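You operate a simulated robot arm through the tools that you are given. There is no shell and no other tool. Be economical: measure what you need, move in short steps, check, and stop when the job is done.

Carry out the task below with a simulated robot arm. There is one attempt and no reset: what you move stays moved.

TASK
Clamp the dusty block in the jig, brush the dust off and release it.
Fine: use the hand brush while it is clamped and put it back; the block stays in the locked jig; other oval blocks stay.

It is judged by the outcome, as a careful person would: the job done as asked, and still so three seconds after it is handed in. It fails if anything else is knocked over, pushed out of place, dropped, spilled or broken.

THE ROBOT
A 6-joint arm with a two-finger parallel gripper, fixed in place. Base frame: the origin is at the foot of the arm, x ahead of it, y to its left, z up. Lengths are in m, angles in rad, forces in N, time in s.
Its first joint turns from -1.152 to 1.152 rad. Payload 2.9 kg.
Tool frame: the origin (TCP) lies between the finger pads and is the grasp point; the fingertips stand 0.03 m ahead of it; z points along the fingers, y is the line along which they close. The gripper opens to 0.11 m. The fingers are 0.02 m wide and 0.01 m thick; the gripper's body (0.048 by 0.112 m) begins 0.055 m behind the TCP.
Orientation is that of the tool frame in the base frame, as a unit quaternion [w, x, y, z]. With the fingers straight down and closing along the base's y, the tool's x points along the base's -x, its y along +y and its z along -z.

THE INTERFACE
- The arm moves only by the tool nudge_tool. Its argument "targets" is a list of rows, each a list of 7 numbers: the shift along the tool's x, y, z in m, then the turn, a rotation vector about the tool's x, y, z in rad, then the closure, from 0 (fully open) to 1 (shut). In form: [[tx, ty, tz, ax, ay, az, claw], ...]. A call has 1 to 8 rows; each row shifts and turns the commanded pose from where the row before left it, along the tool's axes as they then stand. A row lasts 0.2 s, in which the tool goes at most 0.05 m and 0.15 rad; a call with a longer step from one row to the next is refused whole, and so is a gripper value outside its range. A pose out of reach is approached as far as the arm can. The call stops where the force on the tool passes 70 N (or 10 N more than at its start, if that is more) or the arm is blocked; 0.2 s more then pass. The fingers move at their own pace (about 0.108 m/s each) and stop on an object; they squeeze with about 21 N. The grip force told is the motor's: it shows also when the fingers shut on nothing. Time passes only in rows, and 0.2 s behind the last, so rows that do not move let the fingers close. It gives the time, the measured TCP pose, the force on the tool (base axes), the opening and the grip force at its end, in the units of the frame above (readings bear some noise).
- Cameras (640 x 400 px; columns grow to the right, rows downward): "scene" is fixed at [0.0314, 0.4076, 1.4132]; the picture's right is [-0.97, -0.25, 0.00], its down [-0.11, 0.43, -0.89] and it looks along [0.23, -0.86, -0.45] (base axes); focal length 327 px, centre (320, 200). "wrist" rides on the gripper at [-0.036, 0, -0.057] in the tool frame; the picture's right is [0.00, -1.00, 0.00], its down [0.97, 0.00, -0.24] and it looks along [0.24, 0.00, 0.97] (tool axes); focal length 218 px, centre (320, 200).
- camera(camera): a new picture of that camera. No time passes.
- measure_at(camera, pixels): for up to 12 pixels [column, row] of the newest picture of that camera ("zoom" is the newest enlarged one), the place [x, y, z] in the base frame of the surface seen there, good to about 0.003 m, but the place of the scene camera against the robot may be out by one fixed shift of up to 0.025 m in any direction. No time passes.
- enlarge(camera, box): a new picture of the part [left, top, right, bottom] of that camera's present view, enlarged. No time passes.
- close_job(): hands the job in; it is judged then, once.

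Work in short steps. Measure before you move; look again where a grasp or a placing could have gone wrong, and mend it. You have 80 turns and 54 pictures in all, the two below and enlarged ones among them. Open the gripper and draw the arm clear of the work before you hand the job in, unless the task says otherwise; then end with one line.

The tools are called after "Request:" as a command line: name --pt "numbers of a row" for each row, then --argument value for the rest, lists and objects as JSON in quotes. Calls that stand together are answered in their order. nudge_tool: Moves the arm, as the interface text tells. Its arguments: {"type":"object","properties":{"targets":{"type":"array"}},"required":["targets"]} The other tools are called the same way: camera (camera) takes a picture; measure_at (camera, pixels) gives the place of the surface under pixels of a picture; enlarge (camera, box) takes an enlarged picture of a part of a camera's view; close_job () hands the job in.

At the start:

```text
time: 0.0
tool_pos: [0.3469, -0.2184, 1.201]
tcp_rot: [0.0, -0.001, 1.0, 0.0]
contact_force: [-0.6, -0.2, -0.4]
finger_gap: 0.1098
gripper_force: 0.0
```

scene: 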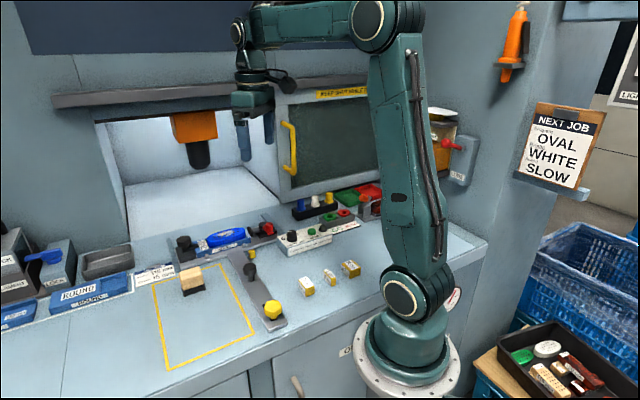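
wrist: 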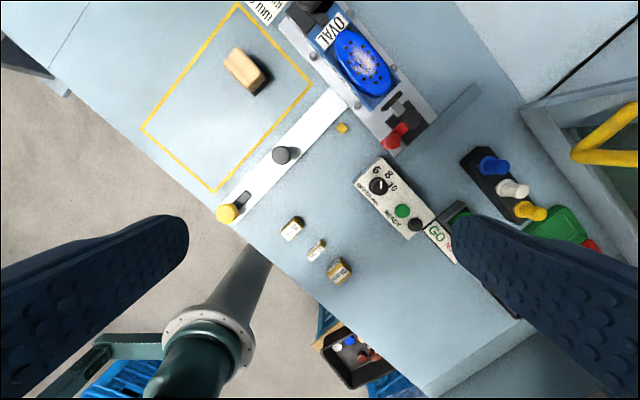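

The scene shows a blue oval block in a jig near (225,238) and other items. I'll enlarge to understand the parts.

Request:
enlarge --camera "scene" --box '[140, 180, 300, 340]'

Request:
enlarge --camera "scene" --box '[0, 210, 180, 340]'

Request:
enlarge --camera "wrist" --box '[200, 0, 460, 240]'

Request:
enlarge --camera "scene" --box '[260, 170, 420, 300]'

```text
2.50 times, centred on (220, 260) of scene
```

zoom: 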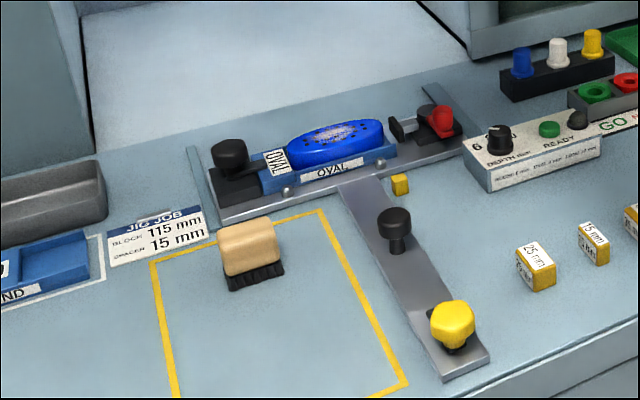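

```text
3.08 times, centred on (90, 275) of scene
```

zoom: 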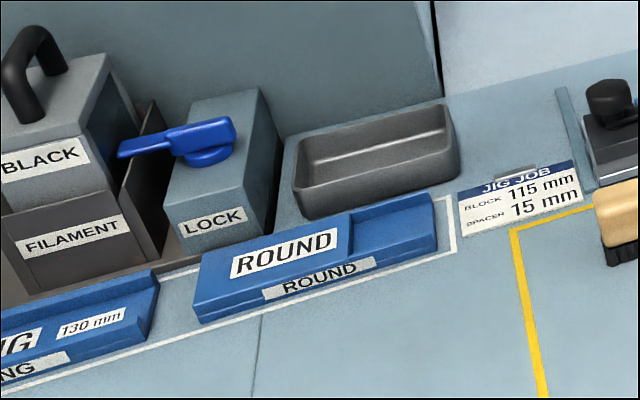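

```text
1.67 times, centred on (330, 120) of wrist
```

zoom: 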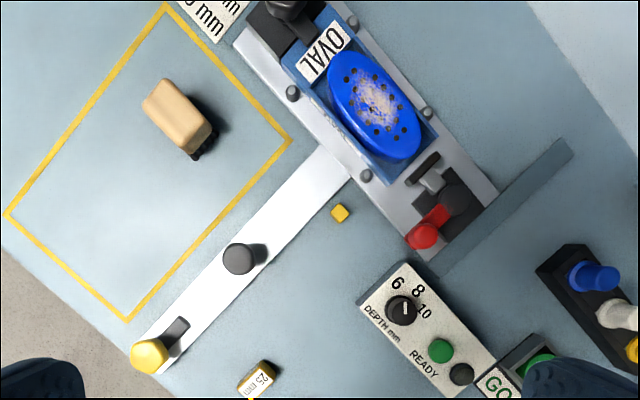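

```text
3.08 times, centred on (340, 235) of scene
```

zoom: 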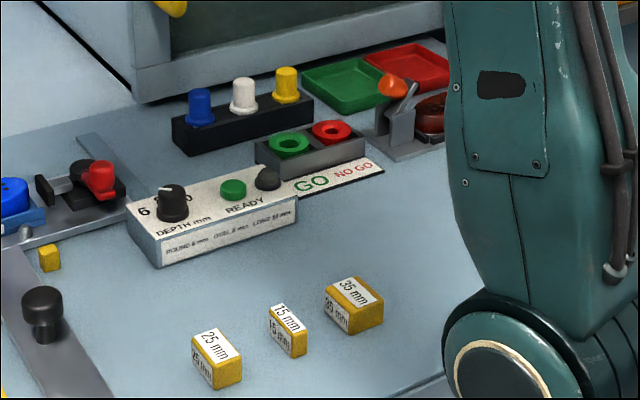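

I'll measure the main objects from the wrist picture (offset-free) before moving in closer.

Request:
camera --camera "wrist"

Request:
measure_at --camera "wrist" --pixels '[[245, 68], [281, 155], [228, 213], [361, 63], [392, 141], [400, 110], [310, 5], [230, 75], [264, 86], [343, 127], [300, 210], [350, 100]]'

Request:
measure_at --camera "scene" --pixels '[[190, 275], [248, 270], [272, 309], [225, 236], [268, 229], [183, 241], [190, 268], [50, 258], [60, 265], [200, 266], [240, 280]]'

```text
47 pictures are left
```

wrist: 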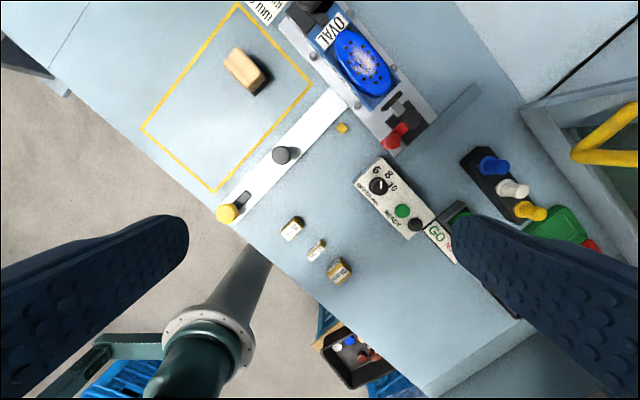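

```text
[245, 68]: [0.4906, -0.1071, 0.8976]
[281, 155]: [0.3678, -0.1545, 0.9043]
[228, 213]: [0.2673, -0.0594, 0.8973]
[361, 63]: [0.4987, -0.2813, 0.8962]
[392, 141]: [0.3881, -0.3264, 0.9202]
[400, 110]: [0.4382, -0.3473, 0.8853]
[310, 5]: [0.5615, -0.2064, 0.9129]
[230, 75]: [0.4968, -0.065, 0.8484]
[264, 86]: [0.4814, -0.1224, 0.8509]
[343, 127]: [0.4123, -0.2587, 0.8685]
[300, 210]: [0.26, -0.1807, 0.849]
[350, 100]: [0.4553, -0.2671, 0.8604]
```

```text
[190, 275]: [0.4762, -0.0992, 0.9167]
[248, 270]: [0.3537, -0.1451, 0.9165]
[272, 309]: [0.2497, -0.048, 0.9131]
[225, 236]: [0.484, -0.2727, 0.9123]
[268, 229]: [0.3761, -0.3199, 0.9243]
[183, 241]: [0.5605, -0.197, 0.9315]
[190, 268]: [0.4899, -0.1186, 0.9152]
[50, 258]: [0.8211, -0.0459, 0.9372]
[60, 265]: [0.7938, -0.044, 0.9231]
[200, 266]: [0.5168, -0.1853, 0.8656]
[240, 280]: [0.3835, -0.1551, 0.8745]
```

The bench reads z≈0.85, not 0.33; I check where the arm's foot lies and look at reach.

Request:
measure_at --camera "scene" --pixels '[[410, 345], [360, 350], [455, 350], [400, 295], [372, 25], [240, 130], [410, 375]]'

Request:
measure_at --camera "wrist" --pixels '[[205, 335], [200, 370], [250, 270], [165, 335], [390, 60], [420, 230]]'

```text
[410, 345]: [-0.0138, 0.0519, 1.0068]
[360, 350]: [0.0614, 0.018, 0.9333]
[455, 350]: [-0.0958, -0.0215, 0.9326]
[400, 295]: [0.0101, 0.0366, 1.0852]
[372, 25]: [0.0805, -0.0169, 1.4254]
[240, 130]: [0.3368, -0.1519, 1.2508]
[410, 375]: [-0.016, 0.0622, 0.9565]
```

```text
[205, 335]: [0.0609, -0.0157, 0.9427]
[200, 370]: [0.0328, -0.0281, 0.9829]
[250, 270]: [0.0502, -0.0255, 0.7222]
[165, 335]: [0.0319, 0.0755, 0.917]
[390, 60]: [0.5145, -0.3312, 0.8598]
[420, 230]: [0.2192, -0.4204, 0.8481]
```

The arm's base sits above the bench (flange z≈0.9), so measured coordinates agree with the tool frame. I move over the jig at height for a closer look.

Request:
nudge_tool --pt "-0.035 -0.01 0.03 0 0 0 0" --pt "-0.035 -0.01 0.03 0 0 0 0" --pt "-0.035 -0.01 0.03 0 0 0 0" --pt "-0.035 -0.01 0.03 0 0 0 0"

Request:
camera --camera "wrist"

```text
time: 1.0
tool_pos: [0.4869, -0.2579, 1.077]
tcp_rot: [0.001, 0.0, 1.0, 0.0]
contact_force: [-0.3, 0.1, -0.3]
finger_gap: 0.11
gripper_force: 0.0
```

```text
46 pictures are left
```

wrist: 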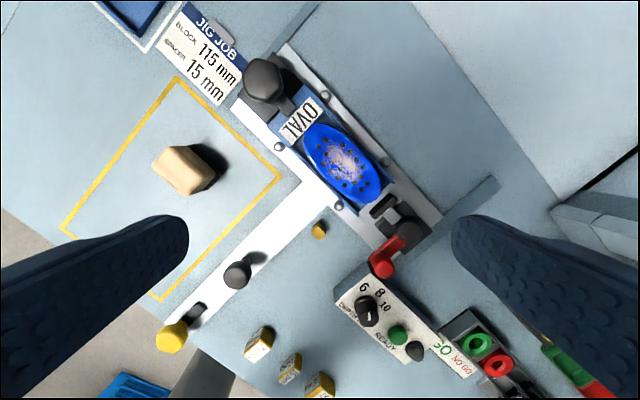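

Request:
enlarge --camera "wrist" --box '[230, 40, 430, 290]'

Request:
enlarge --camera "scene" --box '[165, 210, 295, 300]'

```text
1.60 times, centred on (330, 165) of wrist
```

zoom: 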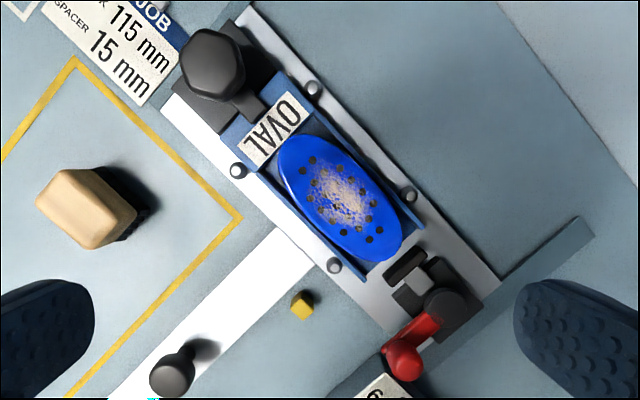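

```text
4.44 times, centred on (230, 255) of scene
```

zoom: 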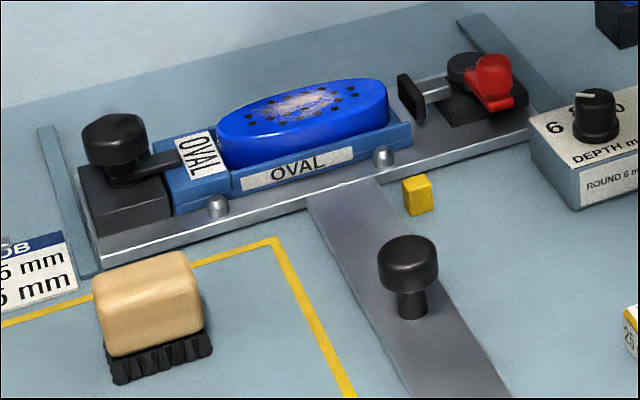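

The red lever at the jig's right end (wrist (385,260)) drives the clamp pad; I look closer at it.

Request:
enlarge --camera "scene" --box '[240, 210, 290, 245]'

Request:
nudge_tool --pt "0.02 -0.025 0.03 0 0 0 0" --pt "0.02 -0.025 0.03 0 0 0 0"

Request:
camera --camera "wrist"

```text
11.43 times, centred on (265, 228) of scene
```

zoom: 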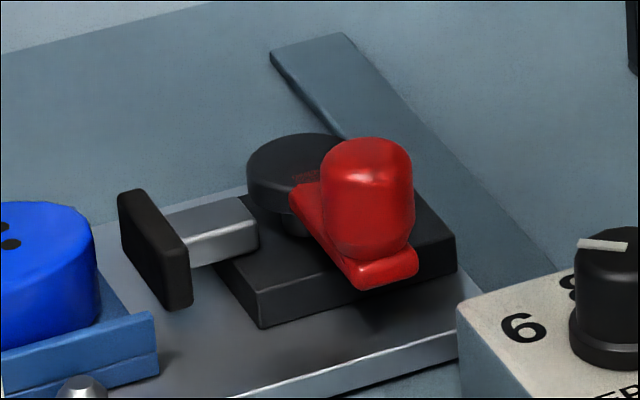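

```text
time: 1.6
tool_pos: [0.4446, -0.307, 1.0176]
tcp_rot: [0.001, 0.0, 1.0, 0.0]
contact_force: [-0.2, -0.4, 1.1]
finger_gap: 0.1099
gripper_force: 0.2
```

```text
42 pictures are left
```

wrist: 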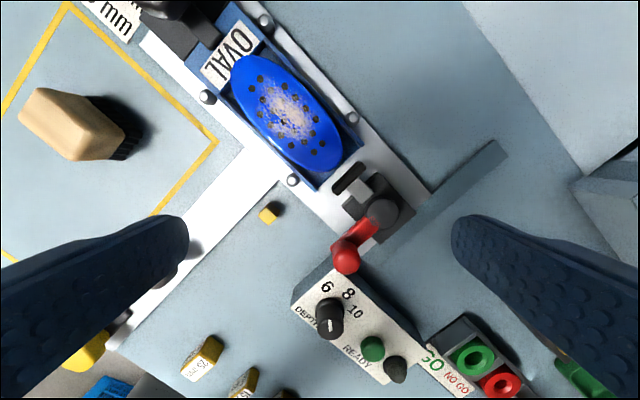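

Request:
enlarge --camera "wrist" --box '[320, 150, 440, 280]'

Request:
measure_at --camera "wrist" --pixels '[[385, 208], [345, 258], [365, 230], [349, 178], [331, 175], [356, 165], [362, 188], [340, 280], [300, 160], [255, 75], [410, 215], [300, 300]]'

```text
3.08 times, centred on (380, 215) of wrist
```

zoom: 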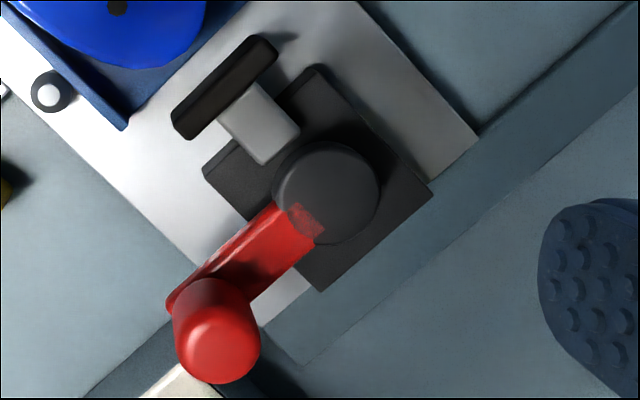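

```text
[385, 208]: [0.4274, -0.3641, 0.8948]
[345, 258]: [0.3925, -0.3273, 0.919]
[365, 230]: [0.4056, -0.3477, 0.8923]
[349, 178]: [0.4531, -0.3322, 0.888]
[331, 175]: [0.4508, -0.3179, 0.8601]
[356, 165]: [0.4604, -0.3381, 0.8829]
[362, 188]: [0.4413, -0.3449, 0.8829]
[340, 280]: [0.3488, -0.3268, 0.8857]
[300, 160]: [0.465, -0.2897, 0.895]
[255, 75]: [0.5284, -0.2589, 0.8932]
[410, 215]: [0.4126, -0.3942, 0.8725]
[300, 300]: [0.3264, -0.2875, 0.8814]
```

The lever pivots about the disc at (0.425,-0.365) with its red knob at (0.392,-0.328,0.919), pointing to the front. I turn the tool so it closes along the jig axis and come over the knob.

Request:
nudge_tool --pt "0 0 0 0 0 0.14 0.3" --pt "0 0 0 0 0 0.14 0.5" --pt "0 0 0 0 0 0.14 0.5" --pt "0 0 0 0 0 0.14 0.5" --pt "0 0 0 0 0 0.14 0.5" --pt "0.0135 -0.025 0.01 0 0 0 0.5" --pt "0.0135 -0.025 0.01 0 0 0 0.5"

Request:
camera --camera "wrist"

```text
time: 3.2
tool_pos: [0.3926, -0.3288, 1.0]
tcp_rot: [-0.001, 0.344, 0.939, -0.001]
contact_force: [0.0, 0.3, -0.4]
finger_gap: 0.0549
gripper_force: 0.1
```

```text
40 pictures are left
```

wrist: 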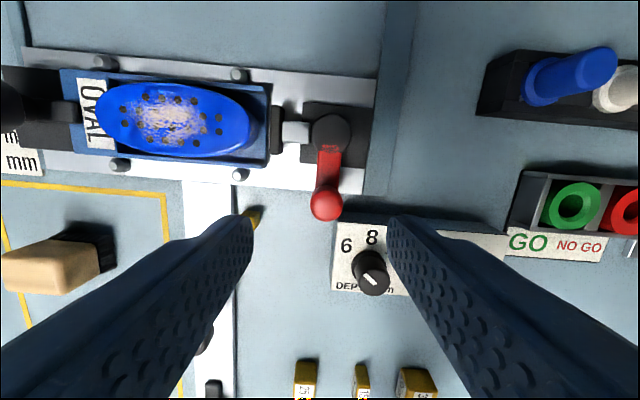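

The jig axis looks to be at 45°; I remeasure the knob and related parts.

Request:
measure_at --camera "wrist" --pixels '[[326, 203], [333, 130], [330, 172], [276, 130], [268, 130], [255, 120], [180, 118], [98, 115], [370, 262], [332, 240], [252, 218], [295, 130]]'

Request:
enlarge --camera "wrist" --box '[230, 80, 390, 230]'

```text
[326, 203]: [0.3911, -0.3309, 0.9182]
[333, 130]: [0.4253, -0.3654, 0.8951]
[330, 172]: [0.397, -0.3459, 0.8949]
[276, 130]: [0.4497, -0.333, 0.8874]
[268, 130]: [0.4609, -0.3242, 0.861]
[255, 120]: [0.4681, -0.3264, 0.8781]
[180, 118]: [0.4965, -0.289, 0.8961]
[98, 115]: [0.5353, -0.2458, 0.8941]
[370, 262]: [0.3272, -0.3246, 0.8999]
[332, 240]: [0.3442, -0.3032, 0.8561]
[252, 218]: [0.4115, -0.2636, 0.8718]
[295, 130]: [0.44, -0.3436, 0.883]
```

```text
2.67 times, centred on (310, 155) of wrist
```

zoom: 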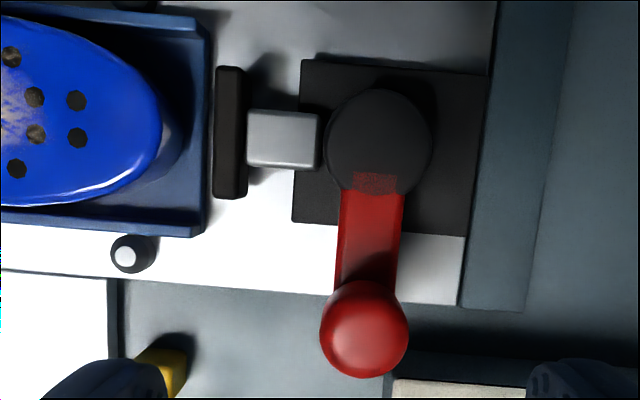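

The pad is retracted ~20 mm from the block's end. I descend around the red knob and close on it.

Request:
nudge_tool --pt "0 -0.0025 0 0 0 0.085 0.5" --pt "0 0 0.03 0 0 0 0.5" --pt "0 0 0.03 0 0 0 0.5" --pt "0 0 0.014 0 0 0 0.5" --pt "0 0 0 0 0 0 0.85" --pt "0 0 0 0 0 0 0.95" --pt "0 0 0 0 0 0 1"

Request:
camera --camera "wrist"

```text
time: 4.8
tool_pos: [0.3897, -0.3302, 0.9243]
tcp_rot: [0.001, 0.383, 0.924, 0.0]
contact_force: [-2.2, -2.9, -3.1]
finger_gap: 0.0218
gripper_force: 45.1
```

```text
38 pictures are left
```

wrist: 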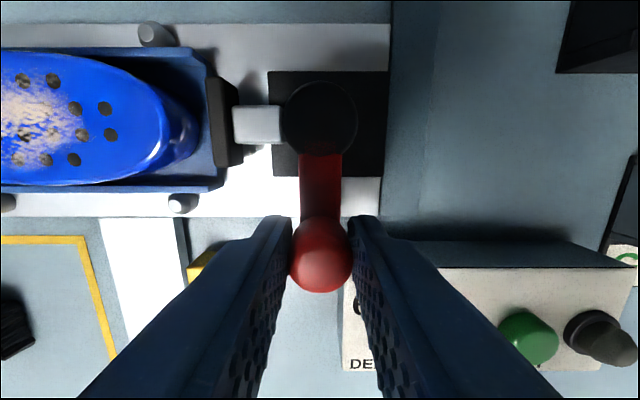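

Knob gripped. I test the lever with a small swing toward the outer side (away from block).

Request:
nudge_tool --pt "-0.0005 -0.007 0 0 0 -0.14 1" --pt "-0.0005 -0.007 0 0 0 -0.14 1"

Request:
camera --camera "wrist"

```text
time: 5.4
tool_pos: [0.3829, -0.3411, 0.925]
tcp_rot: [-0.001, 0.249, 0.968, 0.002]
contact_force: [-0.6, -2.5, -19.4]
finger_gap: 0.0222
gripper_force: 44.7
```

```text
37 pictures are left
```

wrist: 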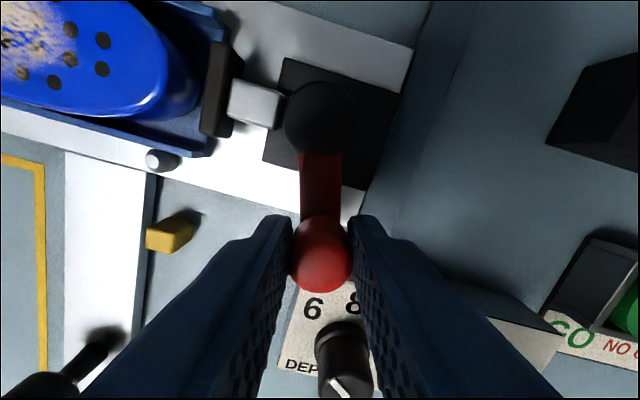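

The lever turns freely and the pad seems to extend. I continue swinging in the same direction.

Request:
nudge_tool --pt "-0.0005 -0.007 0 0 0 -0.14 1" --pt "-0.0005 -0.007 0 0 0 -0.14 1" --pt "-0.0005 -0.007 0 0 0 -0.14 1"

Request:
camera --camera "wrist"

```text
time: 6.2
tool_pos: [0.3774, -0.3613, 0.9257]
tcp_rot: [-0.002, 0.04, 0.999, 0.001]
contact_force: [-0.3, 6.0, -25.2]
finger_gap: 0.0222
gripper_force: 44.8
```

```text
36 pictures are left
```

wrist: 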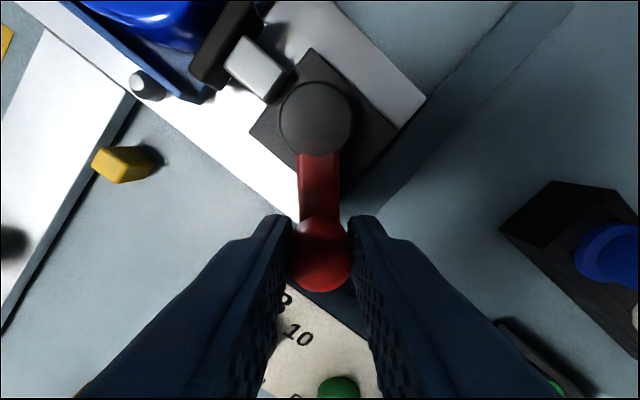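

Pad keeps extending toward the block. Continue the swing.

Request:
nudge_tool --pt "-0.0005 -0.007 0 0 0 -0.14 1" --pt "-0.0005 -0.007 0 0 0 -0.14 1" --pt "-0.0005 -0.007 0 0 0 -0.14 1" --pt "-0.0005 -0.007 0 0 0 -0.14 1"

Request:
enlarge --camera "scene" --box '[180, 200, 300, 260]'

Request:
camera --camera "wrist"

```text
time: 7.2
tool_pos: [0.3847, -0.389, 0.9256]
tcp_rot: [0.001, -0.238, 0.971, 0.001]
contact_force: [12.2, 10.7, -20.1]
finger_gap: 0.0223
gripper_force: 44.4
```

```text
5.33 times, centred on (240, 230) of scene
```

zoom: 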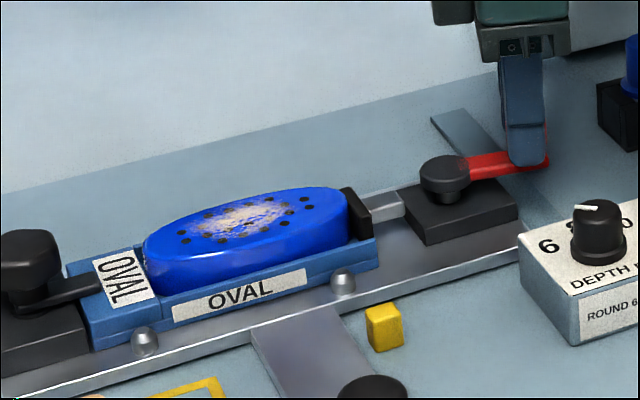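

```text
34 pictures are left
```

wrist: 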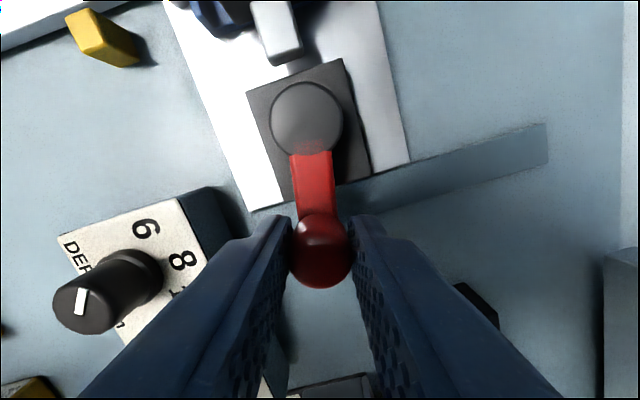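

The pad now meets the block. I push on toward the end of the 90° swing.

Request:
nudge_tool --pt "-0.0005 -0.007 0 0 0 -0.14 1" --pt "-0.0005 -0.007 0 0 0 -0.14 1"

Request:
enlarge --camera "scene" --box '[180, 200, 300, 260]'

```text
time: 7.8
tool_pos: [0.3914, -0.4004, 0.9278]
tcp_rot: [0.002, -0.37, 0.929, -0.001]
contact_force: [14.6, 12.7, -7.6]
finger_gap: 0.0224
gripper_force: 45.3
```

```text
5.33 times, centred on (240, 230) of scene
```

zoom: 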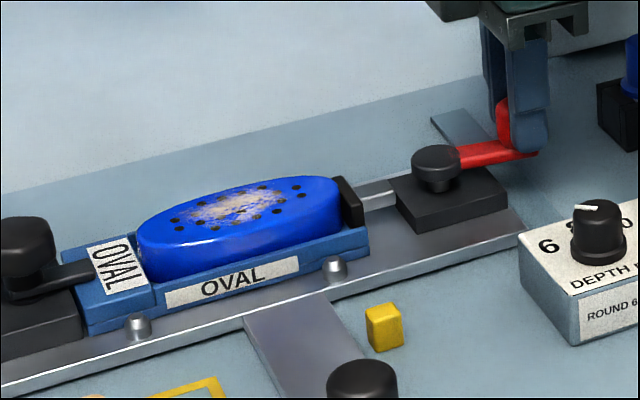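

The jig seems to have shifted a little between the two views; I recheck with the same enlarged view as at the start.

Request:
enlarge --camera "scene" --box '[140, 180, 300, 340]'

Request:
measure_at --camera "zoom" --pixels '[[395, 215], [452, 312], [228, 150], [340, 135], [250, 235]]'

```text
2.50 times, centred on (220, 260) of scene
```

zoom: 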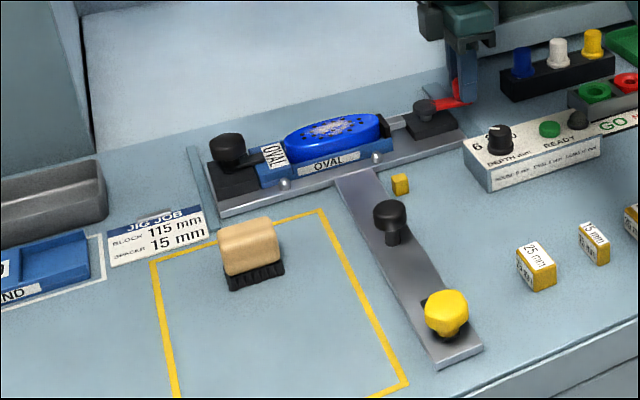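

```text
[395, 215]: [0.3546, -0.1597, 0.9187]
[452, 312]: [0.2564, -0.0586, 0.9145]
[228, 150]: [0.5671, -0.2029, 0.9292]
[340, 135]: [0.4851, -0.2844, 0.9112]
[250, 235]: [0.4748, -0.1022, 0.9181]
```

The T-shaped carriage slid back ~8 mm (toward the wall) while I swung the lever; I'll restore that later via its handle. Release the red knob now and rise to look.

Request:
nudge_tool --pt "0 0 0 0 0 0 0.6" --pt "0 0 0 0 0 0 0.6" --pt "0 0 -0.04 0 0 0 0.6" --pt "0 0 -0.05 0 0 0 0.5"

Request:
camera --camera "wrist"

Request:
camera --camera "scene"

```text
time: 8.8
tool_pos: [0.3897, -0.4024, 1.0114]
tcp_rot: [0.0, -0.368, 0.93, 0.0]
contact_force: [0.1, 0.2, -0.5]
finger_gap: 0.055
gripper_force: 0.0
```

```text
31 pictures are left
```

wrist: 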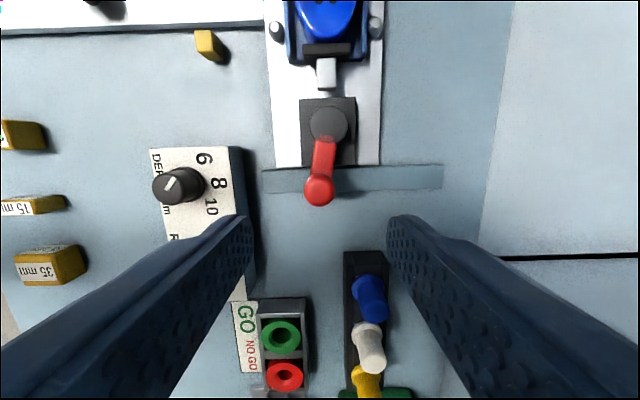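

```text
30 pictures are left
```

scene: 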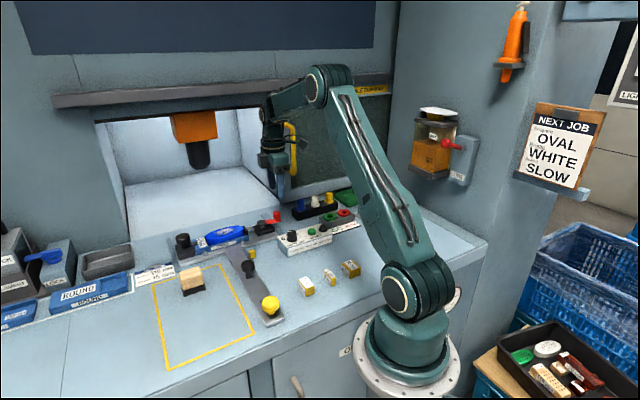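

Request:
enlarge --camera "scene" --box '[200, 205, 290, 255]'

Request:
measure_at --camera "wrist" --pixels '[[328, 122], [319, 188], [325, 50], [328, 30], [324, 145]]'

```text
7.11 times, centred on (245, 230) of scene
```

zoom: 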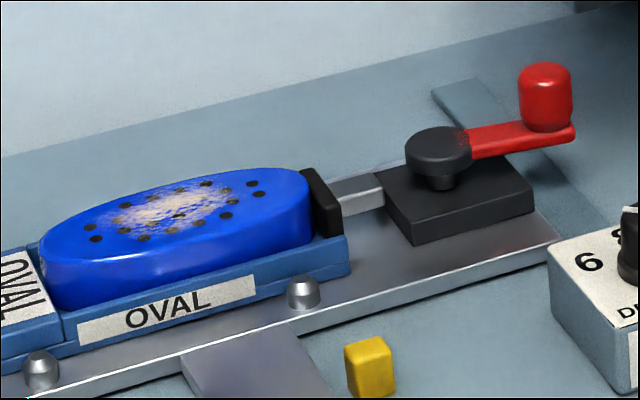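

```text
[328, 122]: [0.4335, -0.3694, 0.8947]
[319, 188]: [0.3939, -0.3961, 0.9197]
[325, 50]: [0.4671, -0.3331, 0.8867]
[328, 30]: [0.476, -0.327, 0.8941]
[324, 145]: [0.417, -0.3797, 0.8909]
```

The lever stopped about 11° short of square, pad touching the block. The carriage slides easily, so I regrip the knob and gently try to turn it further, pulling slightly outward, to see if it's at its stop.

Request:
nudge_tool --pt "-0.0074 0.0017 0.025 0 0 0 0.5" --pt "0 0 0.04 0 0 0 0.5" --pt "0 0 0.02 0 0 0 0.5" --pt "0 0 0 0 0 0 0.9" --pt "0 0 0 0 0 0 1" --pt "0 0 0 0 0 0 1"

Request:
nudge_tool --pt "0.002 0 0 0 0 0 1" --pt "0.001 -0.003 0 0 0 0 1"

Request:
camera --camera "wrist"

```text
time: 10.2
tool_pos: [0.3953, -0.395, 0.9297]
tcp_rot: [0.0, -0.368, 0.93, 0.0]
contact_force: [-0.4, -0.1, -4.8]
finger_gap: 0.022
gripper_force: 44.9
```

```text
time: 10.8
tool_pos: [0.3971, -0.3966, 0.93]
tcp_rot: [0.0, -0.371, 0.929, 0.002]
contact_force: [7.6, 9.6, -14.8]
finger_gap: 0.0223
gripper_force: 45.0
```

```text
28 pictures are left
```

wrist: 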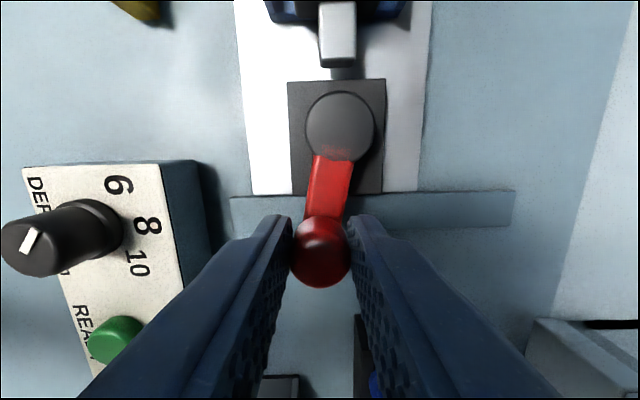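

Request:
nudge_tool --pt "0.003 0 0 0 0 0 1" --pt "0.003 0 0 0 0 0 1"

Request:
camera --camera "wrist"

```text
time: 11.4
tool_pos: [0.3961, -0.3996, 0.9311]
tcp_rot: [0.001, -0.373, 0.928, 0.001]
contact_force: [21.1, 22.1, -10.9]
finger_gap: 0.0222
gripper_force: 44.7
```

```text
27 pictures are left
```

wrist: 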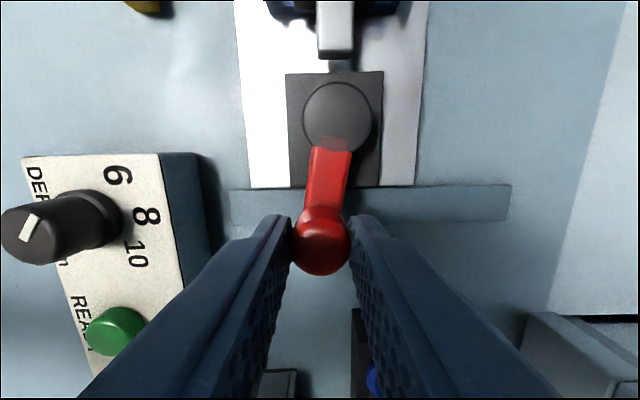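

Even with 30 N the lever doesn't turn further: it is at its stop, so the block is clamped. I relax, let go, rise and go over to the brush.

Request:
nudge_tool --pt "-0.008 0 0 0 0 0 1" --pt "0 0 0 0 0 0 0.6" --pt "0 0 0 0 0 0 0.5" --pt "0 0 -0.045 0 0 0 0.5" --pt "0 0 -0.045 0 0 0 0.4"

Request:
nudge_tool --pt "-0.035 0.021 0 0 0 0 0.3" --pt "-0.037 0.021 0 0 0 0 0.3" --pt "-0.037 0.021 0 0 0 0 0.3" --pt "-0.037 0.021 0 0 0 0 0.3" --pt "-0.037 0.021 0 0 0 0 0.3" --pt "-0.037 0.021 0 0 0 0 0.3" --pt "-0.037 0.021 0 0 0 0 0.3"

Request:
camera --camera "wrist"

```text
time: 12.6
tool_pos: [0.3979, -0.3975, 1.0197]
tcp_rot: [0.0, -0.368, 0.93, 0.0]
contact_force: [0.8, -0.4, 0.0]
finger_gap: 0.066
gripper_force: 0.2
```

```text
time: 14.2
tool_pos: [0.4824, -0.1159, 1.0234]
tcp_rot: [-0.001, -0.367, 0.93, 0.0]
contact_force: [-1.1, 0.4, 0.1]
finger_gap: 0.0768
gripper_force: 0.0
```

```text
26 pictures are left
```

wrist: 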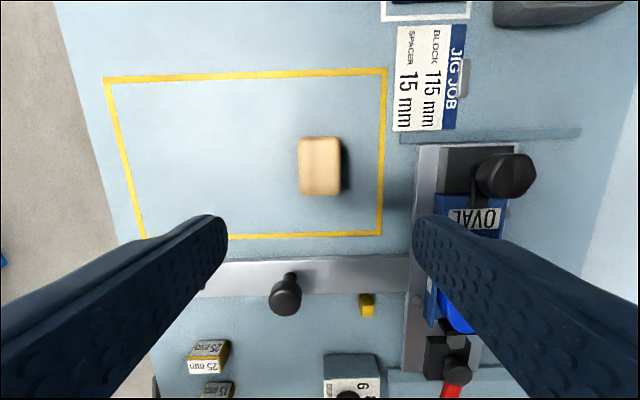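

The brush's long side lies along the jig axis and its ~35 mm width along the closing direction: good. I measure it.

Request:
measure_at --camera "wrist" --pixels '[[320, 167], [303, 142], [337, 142], [303, 190], [337, 190], [345, 170], [285, 295], [500, 170], [297, 215]]'

Request:
enlarge --camera "scene" --box '[165, 255, 225, 305]'

```text
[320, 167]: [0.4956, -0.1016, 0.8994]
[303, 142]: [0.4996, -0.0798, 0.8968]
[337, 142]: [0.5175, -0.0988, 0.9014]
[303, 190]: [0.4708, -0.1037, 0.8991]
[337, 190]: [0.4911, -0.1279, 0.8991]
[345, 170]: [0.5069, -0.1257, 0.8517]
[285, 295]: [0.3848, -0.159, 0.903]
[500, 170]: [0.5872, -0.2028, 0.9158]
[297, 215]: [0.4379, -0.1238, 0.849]
```

```text
8.00 times, centred on (195, 280) of scene
```

zoom: 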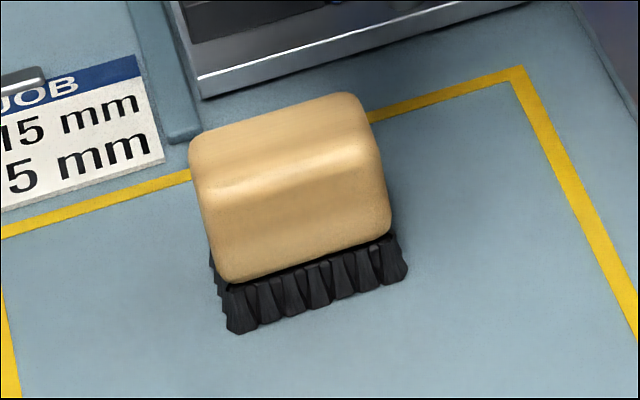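

Brush centre ≈ (0.495,-0.1025), top z 0.899. I descend over it and grip at z≈0.89.

Request:
nudge_tool --pt "-0.0182 0.0013 0.033 0 0 0 0.3" --pt "0 0 0.045 0 0 0 0.3" --pt "0 0 0.04 0 0 0 0.3" --pt "0 0 0.0154 0 0 0 0.3" --pt "0 0 0 0 0 0 0.8" --pt "0 0 0 0 0 0 0.9" --pt "0 0 0 0 0 0 1"

Request:
camera --camera "wrist"

```text
time: 15.8
tool_pos: [0.495, -0.1025, 0.888]
tcp_rot: [0.0, -0.369, 0.929, 0.0]
contact_force: [-0.2, 0.1, 0.6]
finger_gap: 0.0357
gripper_force: 21.2
```

```text
24 pictures are left
```

wrist: 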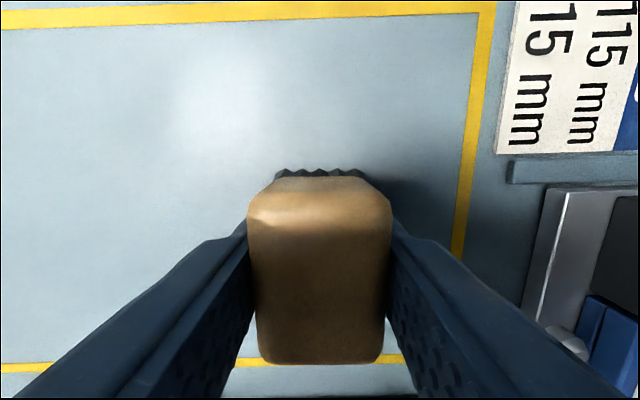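

Brush is held (gap 0.0357). Lift and carry over the block at safe height.

Request:
nudge_tool --pt "0 0 -0.03 0 0 0 1" --pt "0 0 -0.04 0 0 0 1" --pt "0 0 -0.035 0 0 0 1" --pt "0.025 -0.029 0 0 0 0 1" --pt "0.025 -0.029 0 0 0 0 1" --pt "0.025 -0.029 0 0 0 0 1" --pt "0.025 -0.029 0 0 0 0 1" --pt "0.024 -0.028 0 0 0 0 1"

Request:
enlarge --camera "scene" --box '[165, 180, 295, 265]'

Request:
camera --camera "wrist"

```text
time: 17.6
tool_pos: [0.5071, -0.2908, 0.9932]
tcp_rot: [0.0, -0.368, 0.93, 0.0]
contact_force: [-0.2, -0.6, -1.5]
finger_gap: 0.0355
gripper_force: 20.8
```

```text
4.71 times, centred on (230, 222) of scene
```

zoom: 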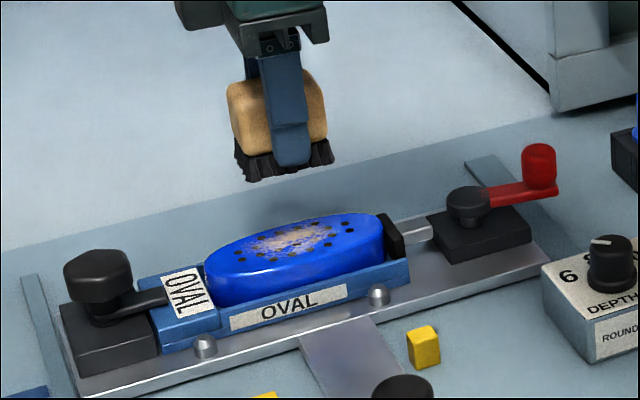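

```text
22 pictures are left
```

wrist: 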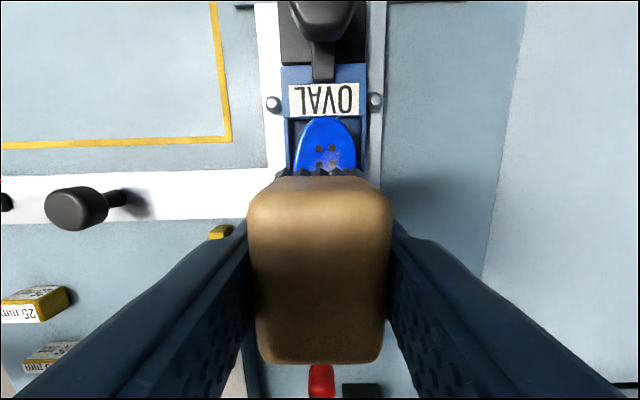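

Request:
measure_at --camera "wrist" --pixels '[[325, 130], [296, 150], [357, 150], [335, 155], [327, 118], [300, 105]]'

Request:
measure_at --camera "zoom" --pixels '[[292, 240], [245, 245], [330, 230], [215, 262], [378, 222], [290, 258], [300, 222]]'

```text
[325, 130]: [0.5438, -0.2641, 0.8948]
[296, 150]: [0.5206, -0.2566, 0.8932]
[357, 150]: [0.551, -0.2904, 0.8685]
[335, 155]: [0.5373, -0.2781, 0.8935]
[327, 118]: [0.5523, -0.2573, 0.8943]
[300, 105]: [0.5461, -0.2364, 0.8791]
```

```text
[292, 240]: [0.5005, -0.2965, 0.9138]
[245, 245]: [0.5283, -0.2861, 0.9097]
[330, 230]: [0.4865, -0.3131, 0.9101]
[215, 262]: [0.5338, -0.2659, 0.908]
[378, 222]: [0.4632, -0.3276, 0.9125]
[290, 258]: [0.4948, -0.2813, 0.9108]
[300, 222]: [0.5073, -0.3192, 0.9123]
```

Block axis is ~8 mm further toward the wall; dust spans about 5 cm along the jig. I align, move toward the stop end of the dust and descend until the bristles just touch.

Request:
nudge_tool --pt "-0.022 -0.008 0.01 0 0 -0.031 1" --pt "0 0 0.025 0 0 0 1" --pt "0 0 0.02 0 0 0 1" --pt "0 0 0.004 0 0 0 1"

Request:
enlarge --camera "scene" --box '[165, 180, 295, 265]'

```text
time: 18.6
tool_pos: [0.5272, -0.2801, 0.9328]
tcp_rot: [-0.001, -0.383, 0.924, 0.0]
contact_force: [0.1, -0.4, -1.2]
finger_gap: 0.0356
gripper_force: 20.9
```

```text
4.71 times, centred on (230, 222) of scene
```

zoom: 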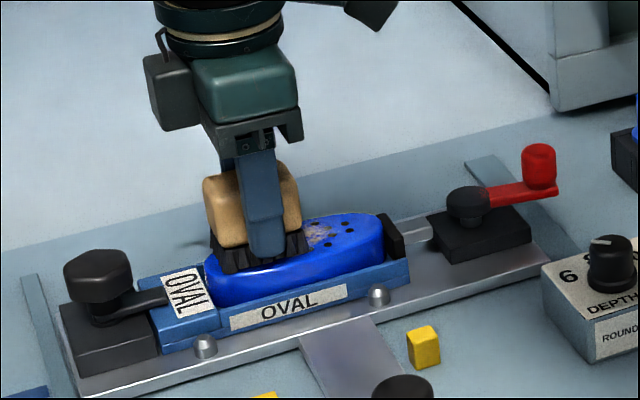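

Bristles are at the block's top. I lower a hair and stroke along the block.

Request:
nudge_tool --pt "0 0 0.0015 0 0 0 1" --pt "0.012 0 0 0 0 0 1" --pt "0.012 0 0 0 0 0 1" --pt "0.012 0 0 0 0 0 1" --pt "0.012 0 0 0 0 0 1"

Request:
enlarge --camera "scene" --box '[165, 180, 295, 265]'

```text
time: 19.8
tool_pos: [0.4901, -0.3163, 0.9329]
tcp_rot: [0.001, -0.383, 0.924, 0.0]
contact_force: [0.7, 0.8, 3.0]
finger_gap: 0.0358
gripper_force: 21.0
```

```text
4.71 times, centred on (230, 222) of scene
```

zoom: 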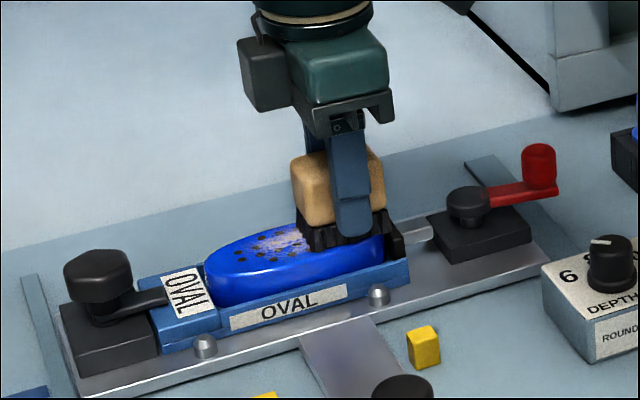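

Dust is thinning, contact ~3 N, carriage unmoved. More strokes.

Request:
nudge_tool --pt "-0.013 0 0.001 0 0 0 1" --pt "-0.013 0 0 0 0 0 1" --pt "-0.013 0 0 0 0 0 1" --pt "-0.013 0 0 0 0 0 1" --pt "0.013 0 0 0 0 0 1" --pt "0.013 0 0 0 0 0 1" --pt "0.013 0 0 0 0 0 1" --pt "0.013 0 0 0 0 0 1"

Request:
nudge_tool --pt "-0.013 0.003 0 0 0 0 1" --pt "-0.013 0 0 0 0 0 1" --pt "-0.013 0 0 0 0 0 1" --pt "-0.013 0 0 0 0 0 1" --pt "0.013 -0.006 0 0 0 0 1" --pt "0.013 0 0 0 0 0 1" --pt "0.013 0 0 0 0 0 1" --pt "0.013 0.003 0 0 0 0 1"

Request:
enlarge --camera "scene" --box '[165, 180, 295, 265]'

```text
time: 21.6
tool_pos: [0.4908, -0.3154, 0.932]
tcp_rot: [-0.001, -0.383, 0.924, -0.001]
contact_force: [3.4, 2.6, 13.2]
finger_gap: 0.0358
gripper_force: 20.6
```

```text
time: 23.4
tool_pos: [0.491, -0.3152, 0.9324]
tcp_rot: [0.0, -0.383, 0.924, -0.001]
contact_force: [4.0, 2.5, 12.8]
finger_gap: 0.0358
gripper_force: 20.9
```

```text
4.71 times, centred on (230, 222) of scene
```

zoom: 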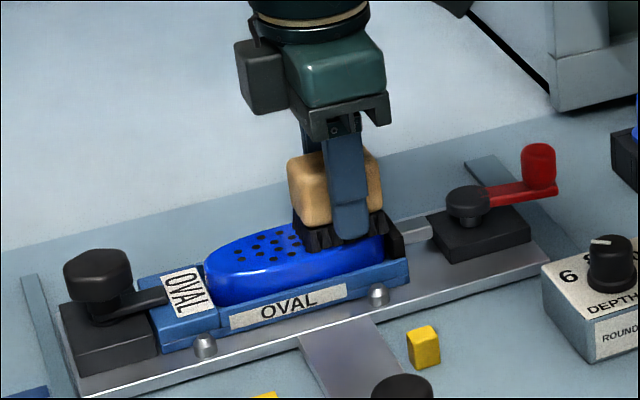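

The visible part looks clean. Lift and check the whole block.

Request:
nudge_tool --pt "0 0 -0.03 0 0 0 1" --pt "0 0 -0.035 0 0 0 1"

Request:
enlarge --camera "scene" --box '[165, 180, 295, 265]'

```text
time: 24.0
tool_pos: [0.4936, -0.3163, 0.999]
tcp_rot: [-0.002, -0.383, 0.924, 0.0]
contact_force: [-0.2, -0.2, -0.4]
finger_gap: 0.0355
gripper_force: 20.4
```

```text
4.71 times, centred on (230, 222) of scene
```

zoom: 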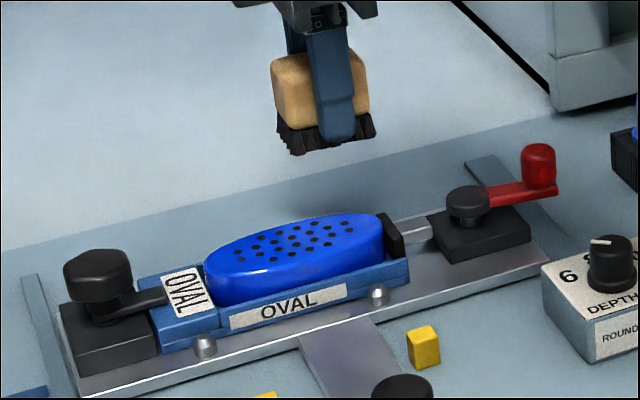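

Block is clean. Carry the brush back over its original spot.

Request:
nudge_tool --pt "-0.0254 0.025 0 0 0 0 1" --pt "-0.0254 0.025 0 0 0 0 1" --pt "-0.0254 0.025 0 0 0 0 1" --pt "-0.0254 0.025 0 0 0 0 1" --pt "-0.0254 0.025 0 0 0 0 1" --pt "-0.0252 0.0252 0 0 0 0 1" --pt "0 0 0.03 0 0 0.031 1" --pt "0 0 0.03 0 0 0 1"

```text
time: 25.8
tool_pos: [0.4931, -0.1035, 0.936]
tcp_rot: [0.0, -0.368, 0.93, 0.0]
contact_force: [1.1, 0.2, -0.7]
finger_gap: 0.0356
gripper_force: 21.0
```

Request:
nudge_tool --pt "-0.0021 -0.0006 0.025 0 0 0 1" --pt "0 0 0.018 0 0 0 1" --pt "0 0 0.004 0 0 0 1"

Request:
enlarge --camera "scene" --box '[165, 255, 225, 305]'

```text
time: 26.6
tool_pos: [0.4951, -0.1019, 0.8897]
tcp_rot: [-0.001, -0.369, 0.93, 0.0]
contact_force: [0.5, -0.6, -1.0]
finger_gap: 0.0354
gripper_force: 21.0
```

```text
8.00 times, centred on (195, 280) of scene
```

zoom: 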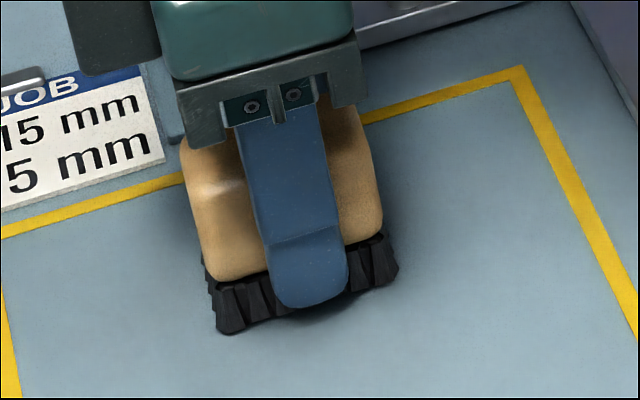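

Brush nearly down. Lower the last bit, let go and rise.

Request:
nudge_tool --pt "0 0 0.0015 0 0 0 1" --pt "0 0 0.001 0 0 0 1" --pt "0 0 0 0 0 0 0.55" --pt "0 0 0 0 0 0 0.4" --pt "0 0 0 0 0 0 0.3" --pt "0 0 -0.04 0 0 0 0.3" --pt "0 0 -0.045 0 0 0 0.3" --pt "0 0 -0.045 0 0 0 0.3"

Request:
camera --camera "scene"

Request:
camera --camera "wrist"

```text
time: 28.4
tool_pos: [0.4948, -0.0982, 1.0179]
tcp_rot: [0.001, -0.369, 0.929, -0.001]
contact_force: [-0.1, -0.1, 0.8]
finger_gap: 0.0768
gripper_force: 0.0
```

```text
16 pictures are left
```

scene: 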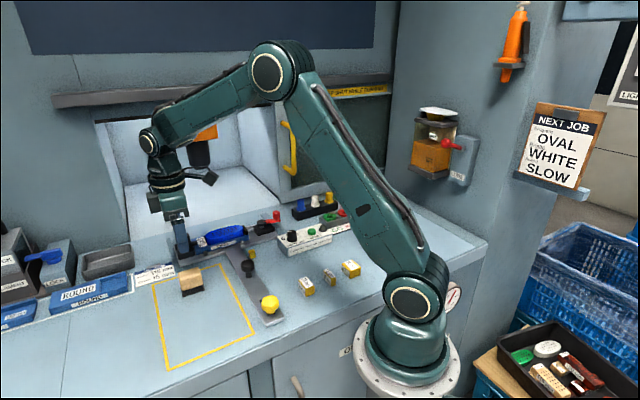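

```text
15 pictures are left
```

wrist: 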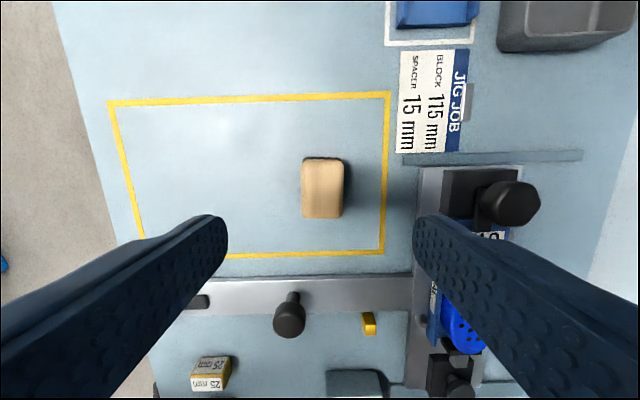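

Brush is back standing in place. Now return to the red lever.

Request:
nudge_tool --pt "0.0395 -0.0215 0 0 0 0 0.4" --pt "0.0395 -0.0215 0 0 0 0 0.5" --pt "0.0395 -0.0215 0 0 0 0 0.5" --pt "0.0395 -0.0215 0 0 0 0 0.5" --pt "0.0395 -0.0215 0 0 0 0 0.5" --pt "0.0395 -0.0215 0 0 0 0 0.5" --pt "0.0395 -0.0215 0 0 0 0 0.5"

Request:
camera --camera "wrist"

```text
time: 30.0
tool_pos: [0.3957, -0.4013, 1.0176]
tcp_rot: [0.0, -0.369, 0.929, 0.001]
contact_force: [-0.8, 0.5, 1.2]
finger_gap: 0.0549
gripper_force: 0.1
```

```text
14 pictures are left
```

wrist: 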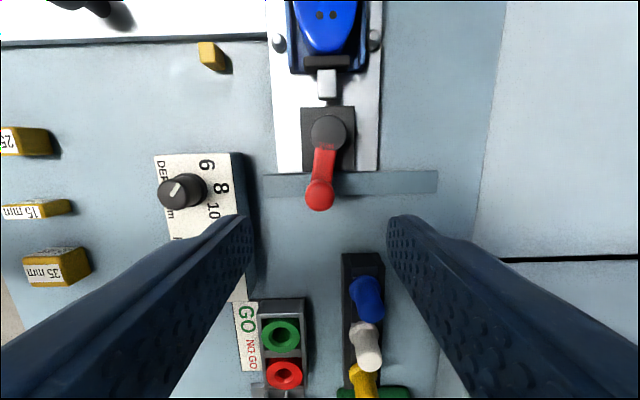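

Request:
measure_at --camera "wrist" --pixels '[[319, 193], [328, 130], [325, 62]]'

```text
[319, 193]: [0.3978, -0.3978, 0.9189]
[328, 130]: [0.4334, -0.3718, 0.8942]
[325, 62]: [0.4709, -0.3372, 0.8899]
```

Align over the knob at (0.398,-0.398), descend and grip.

Request:
nudge_tool --pt "-0.0039 0.0012 0.03 0 0 0.13 0.5" --pt "0 0 0.03 0 0 0 0.5" --pt "0 0 0.03 0 0 0 0.5" --pt "0 0 0 0 0 0 0.9" --pt "0 0 0 0 0 0 1" --pt "0 0 0 0 0 0 1"

Request:
nudge_tool --pt "-0.0005 0.007 0 0 0 0.14 1" --pt "-0.0005 0.007 0 0 0 0.14 1" --pt "-0.0005 0.007 0 0 0 0.14 1" --pt "-0.0005 0.007 0 0 0 0.14 1" --pt "-0.0005 0.007 0 0 0 0.14 1"

Request:
camera --camera "wrist"

```text
time: 31.4
tool_pos: [0.4003, -0.3971, 0.9271]
tcp_rot: [0.0, -0.307, 0.952, 0.0]
contact_force: [0.1, 0.1, -1.2]
finger_gap: 0.0221
gripper_force: 45.3
```

```text
time: 32.6
tool_pos: [0.3897, -0.3635, 0.9265]
tcp_rot: [-0.001, 0.04, 0.999, 0.0]
contact_force: [-10.0, -5.6, -0.1]
finger_gap: 0.0222
gripper_force: 45.0
```

```text
13 pictures are left
```

wrist: 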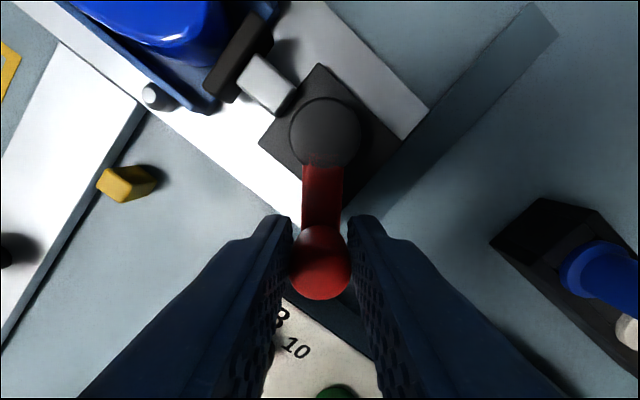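

Lever follows; pad retracting. Complete the swing (5 more steps).

Request:
nudge_tool --pt "-0.0005 0.007 0 0 0 0.14 1" --pt "-0.0005 0.007 0 0 0 0.14 1" --pt "-0.0005 0.007 0 0 0 0.14 1" --pt "-0.0005 0.007 0 0 0 0.14 1" --pt "-0.0005 0.007 0 0 0 0.14 1"

Request:
camera --camera "wrist"

```text
time: 33.8
tool_pos: [0.3977, -0.3369, 0.9287]
tcp_rot: [0.0, 0.385, 0.923, -0.004]
contact_force: [-31.8, -27.4, 8.1]
finger_gap: 0.0224
gripper_force: 45.4
```

```text
12 pictures are left
```

wrist: 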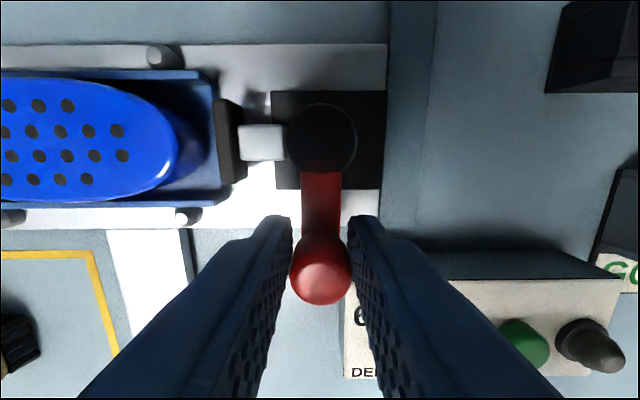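

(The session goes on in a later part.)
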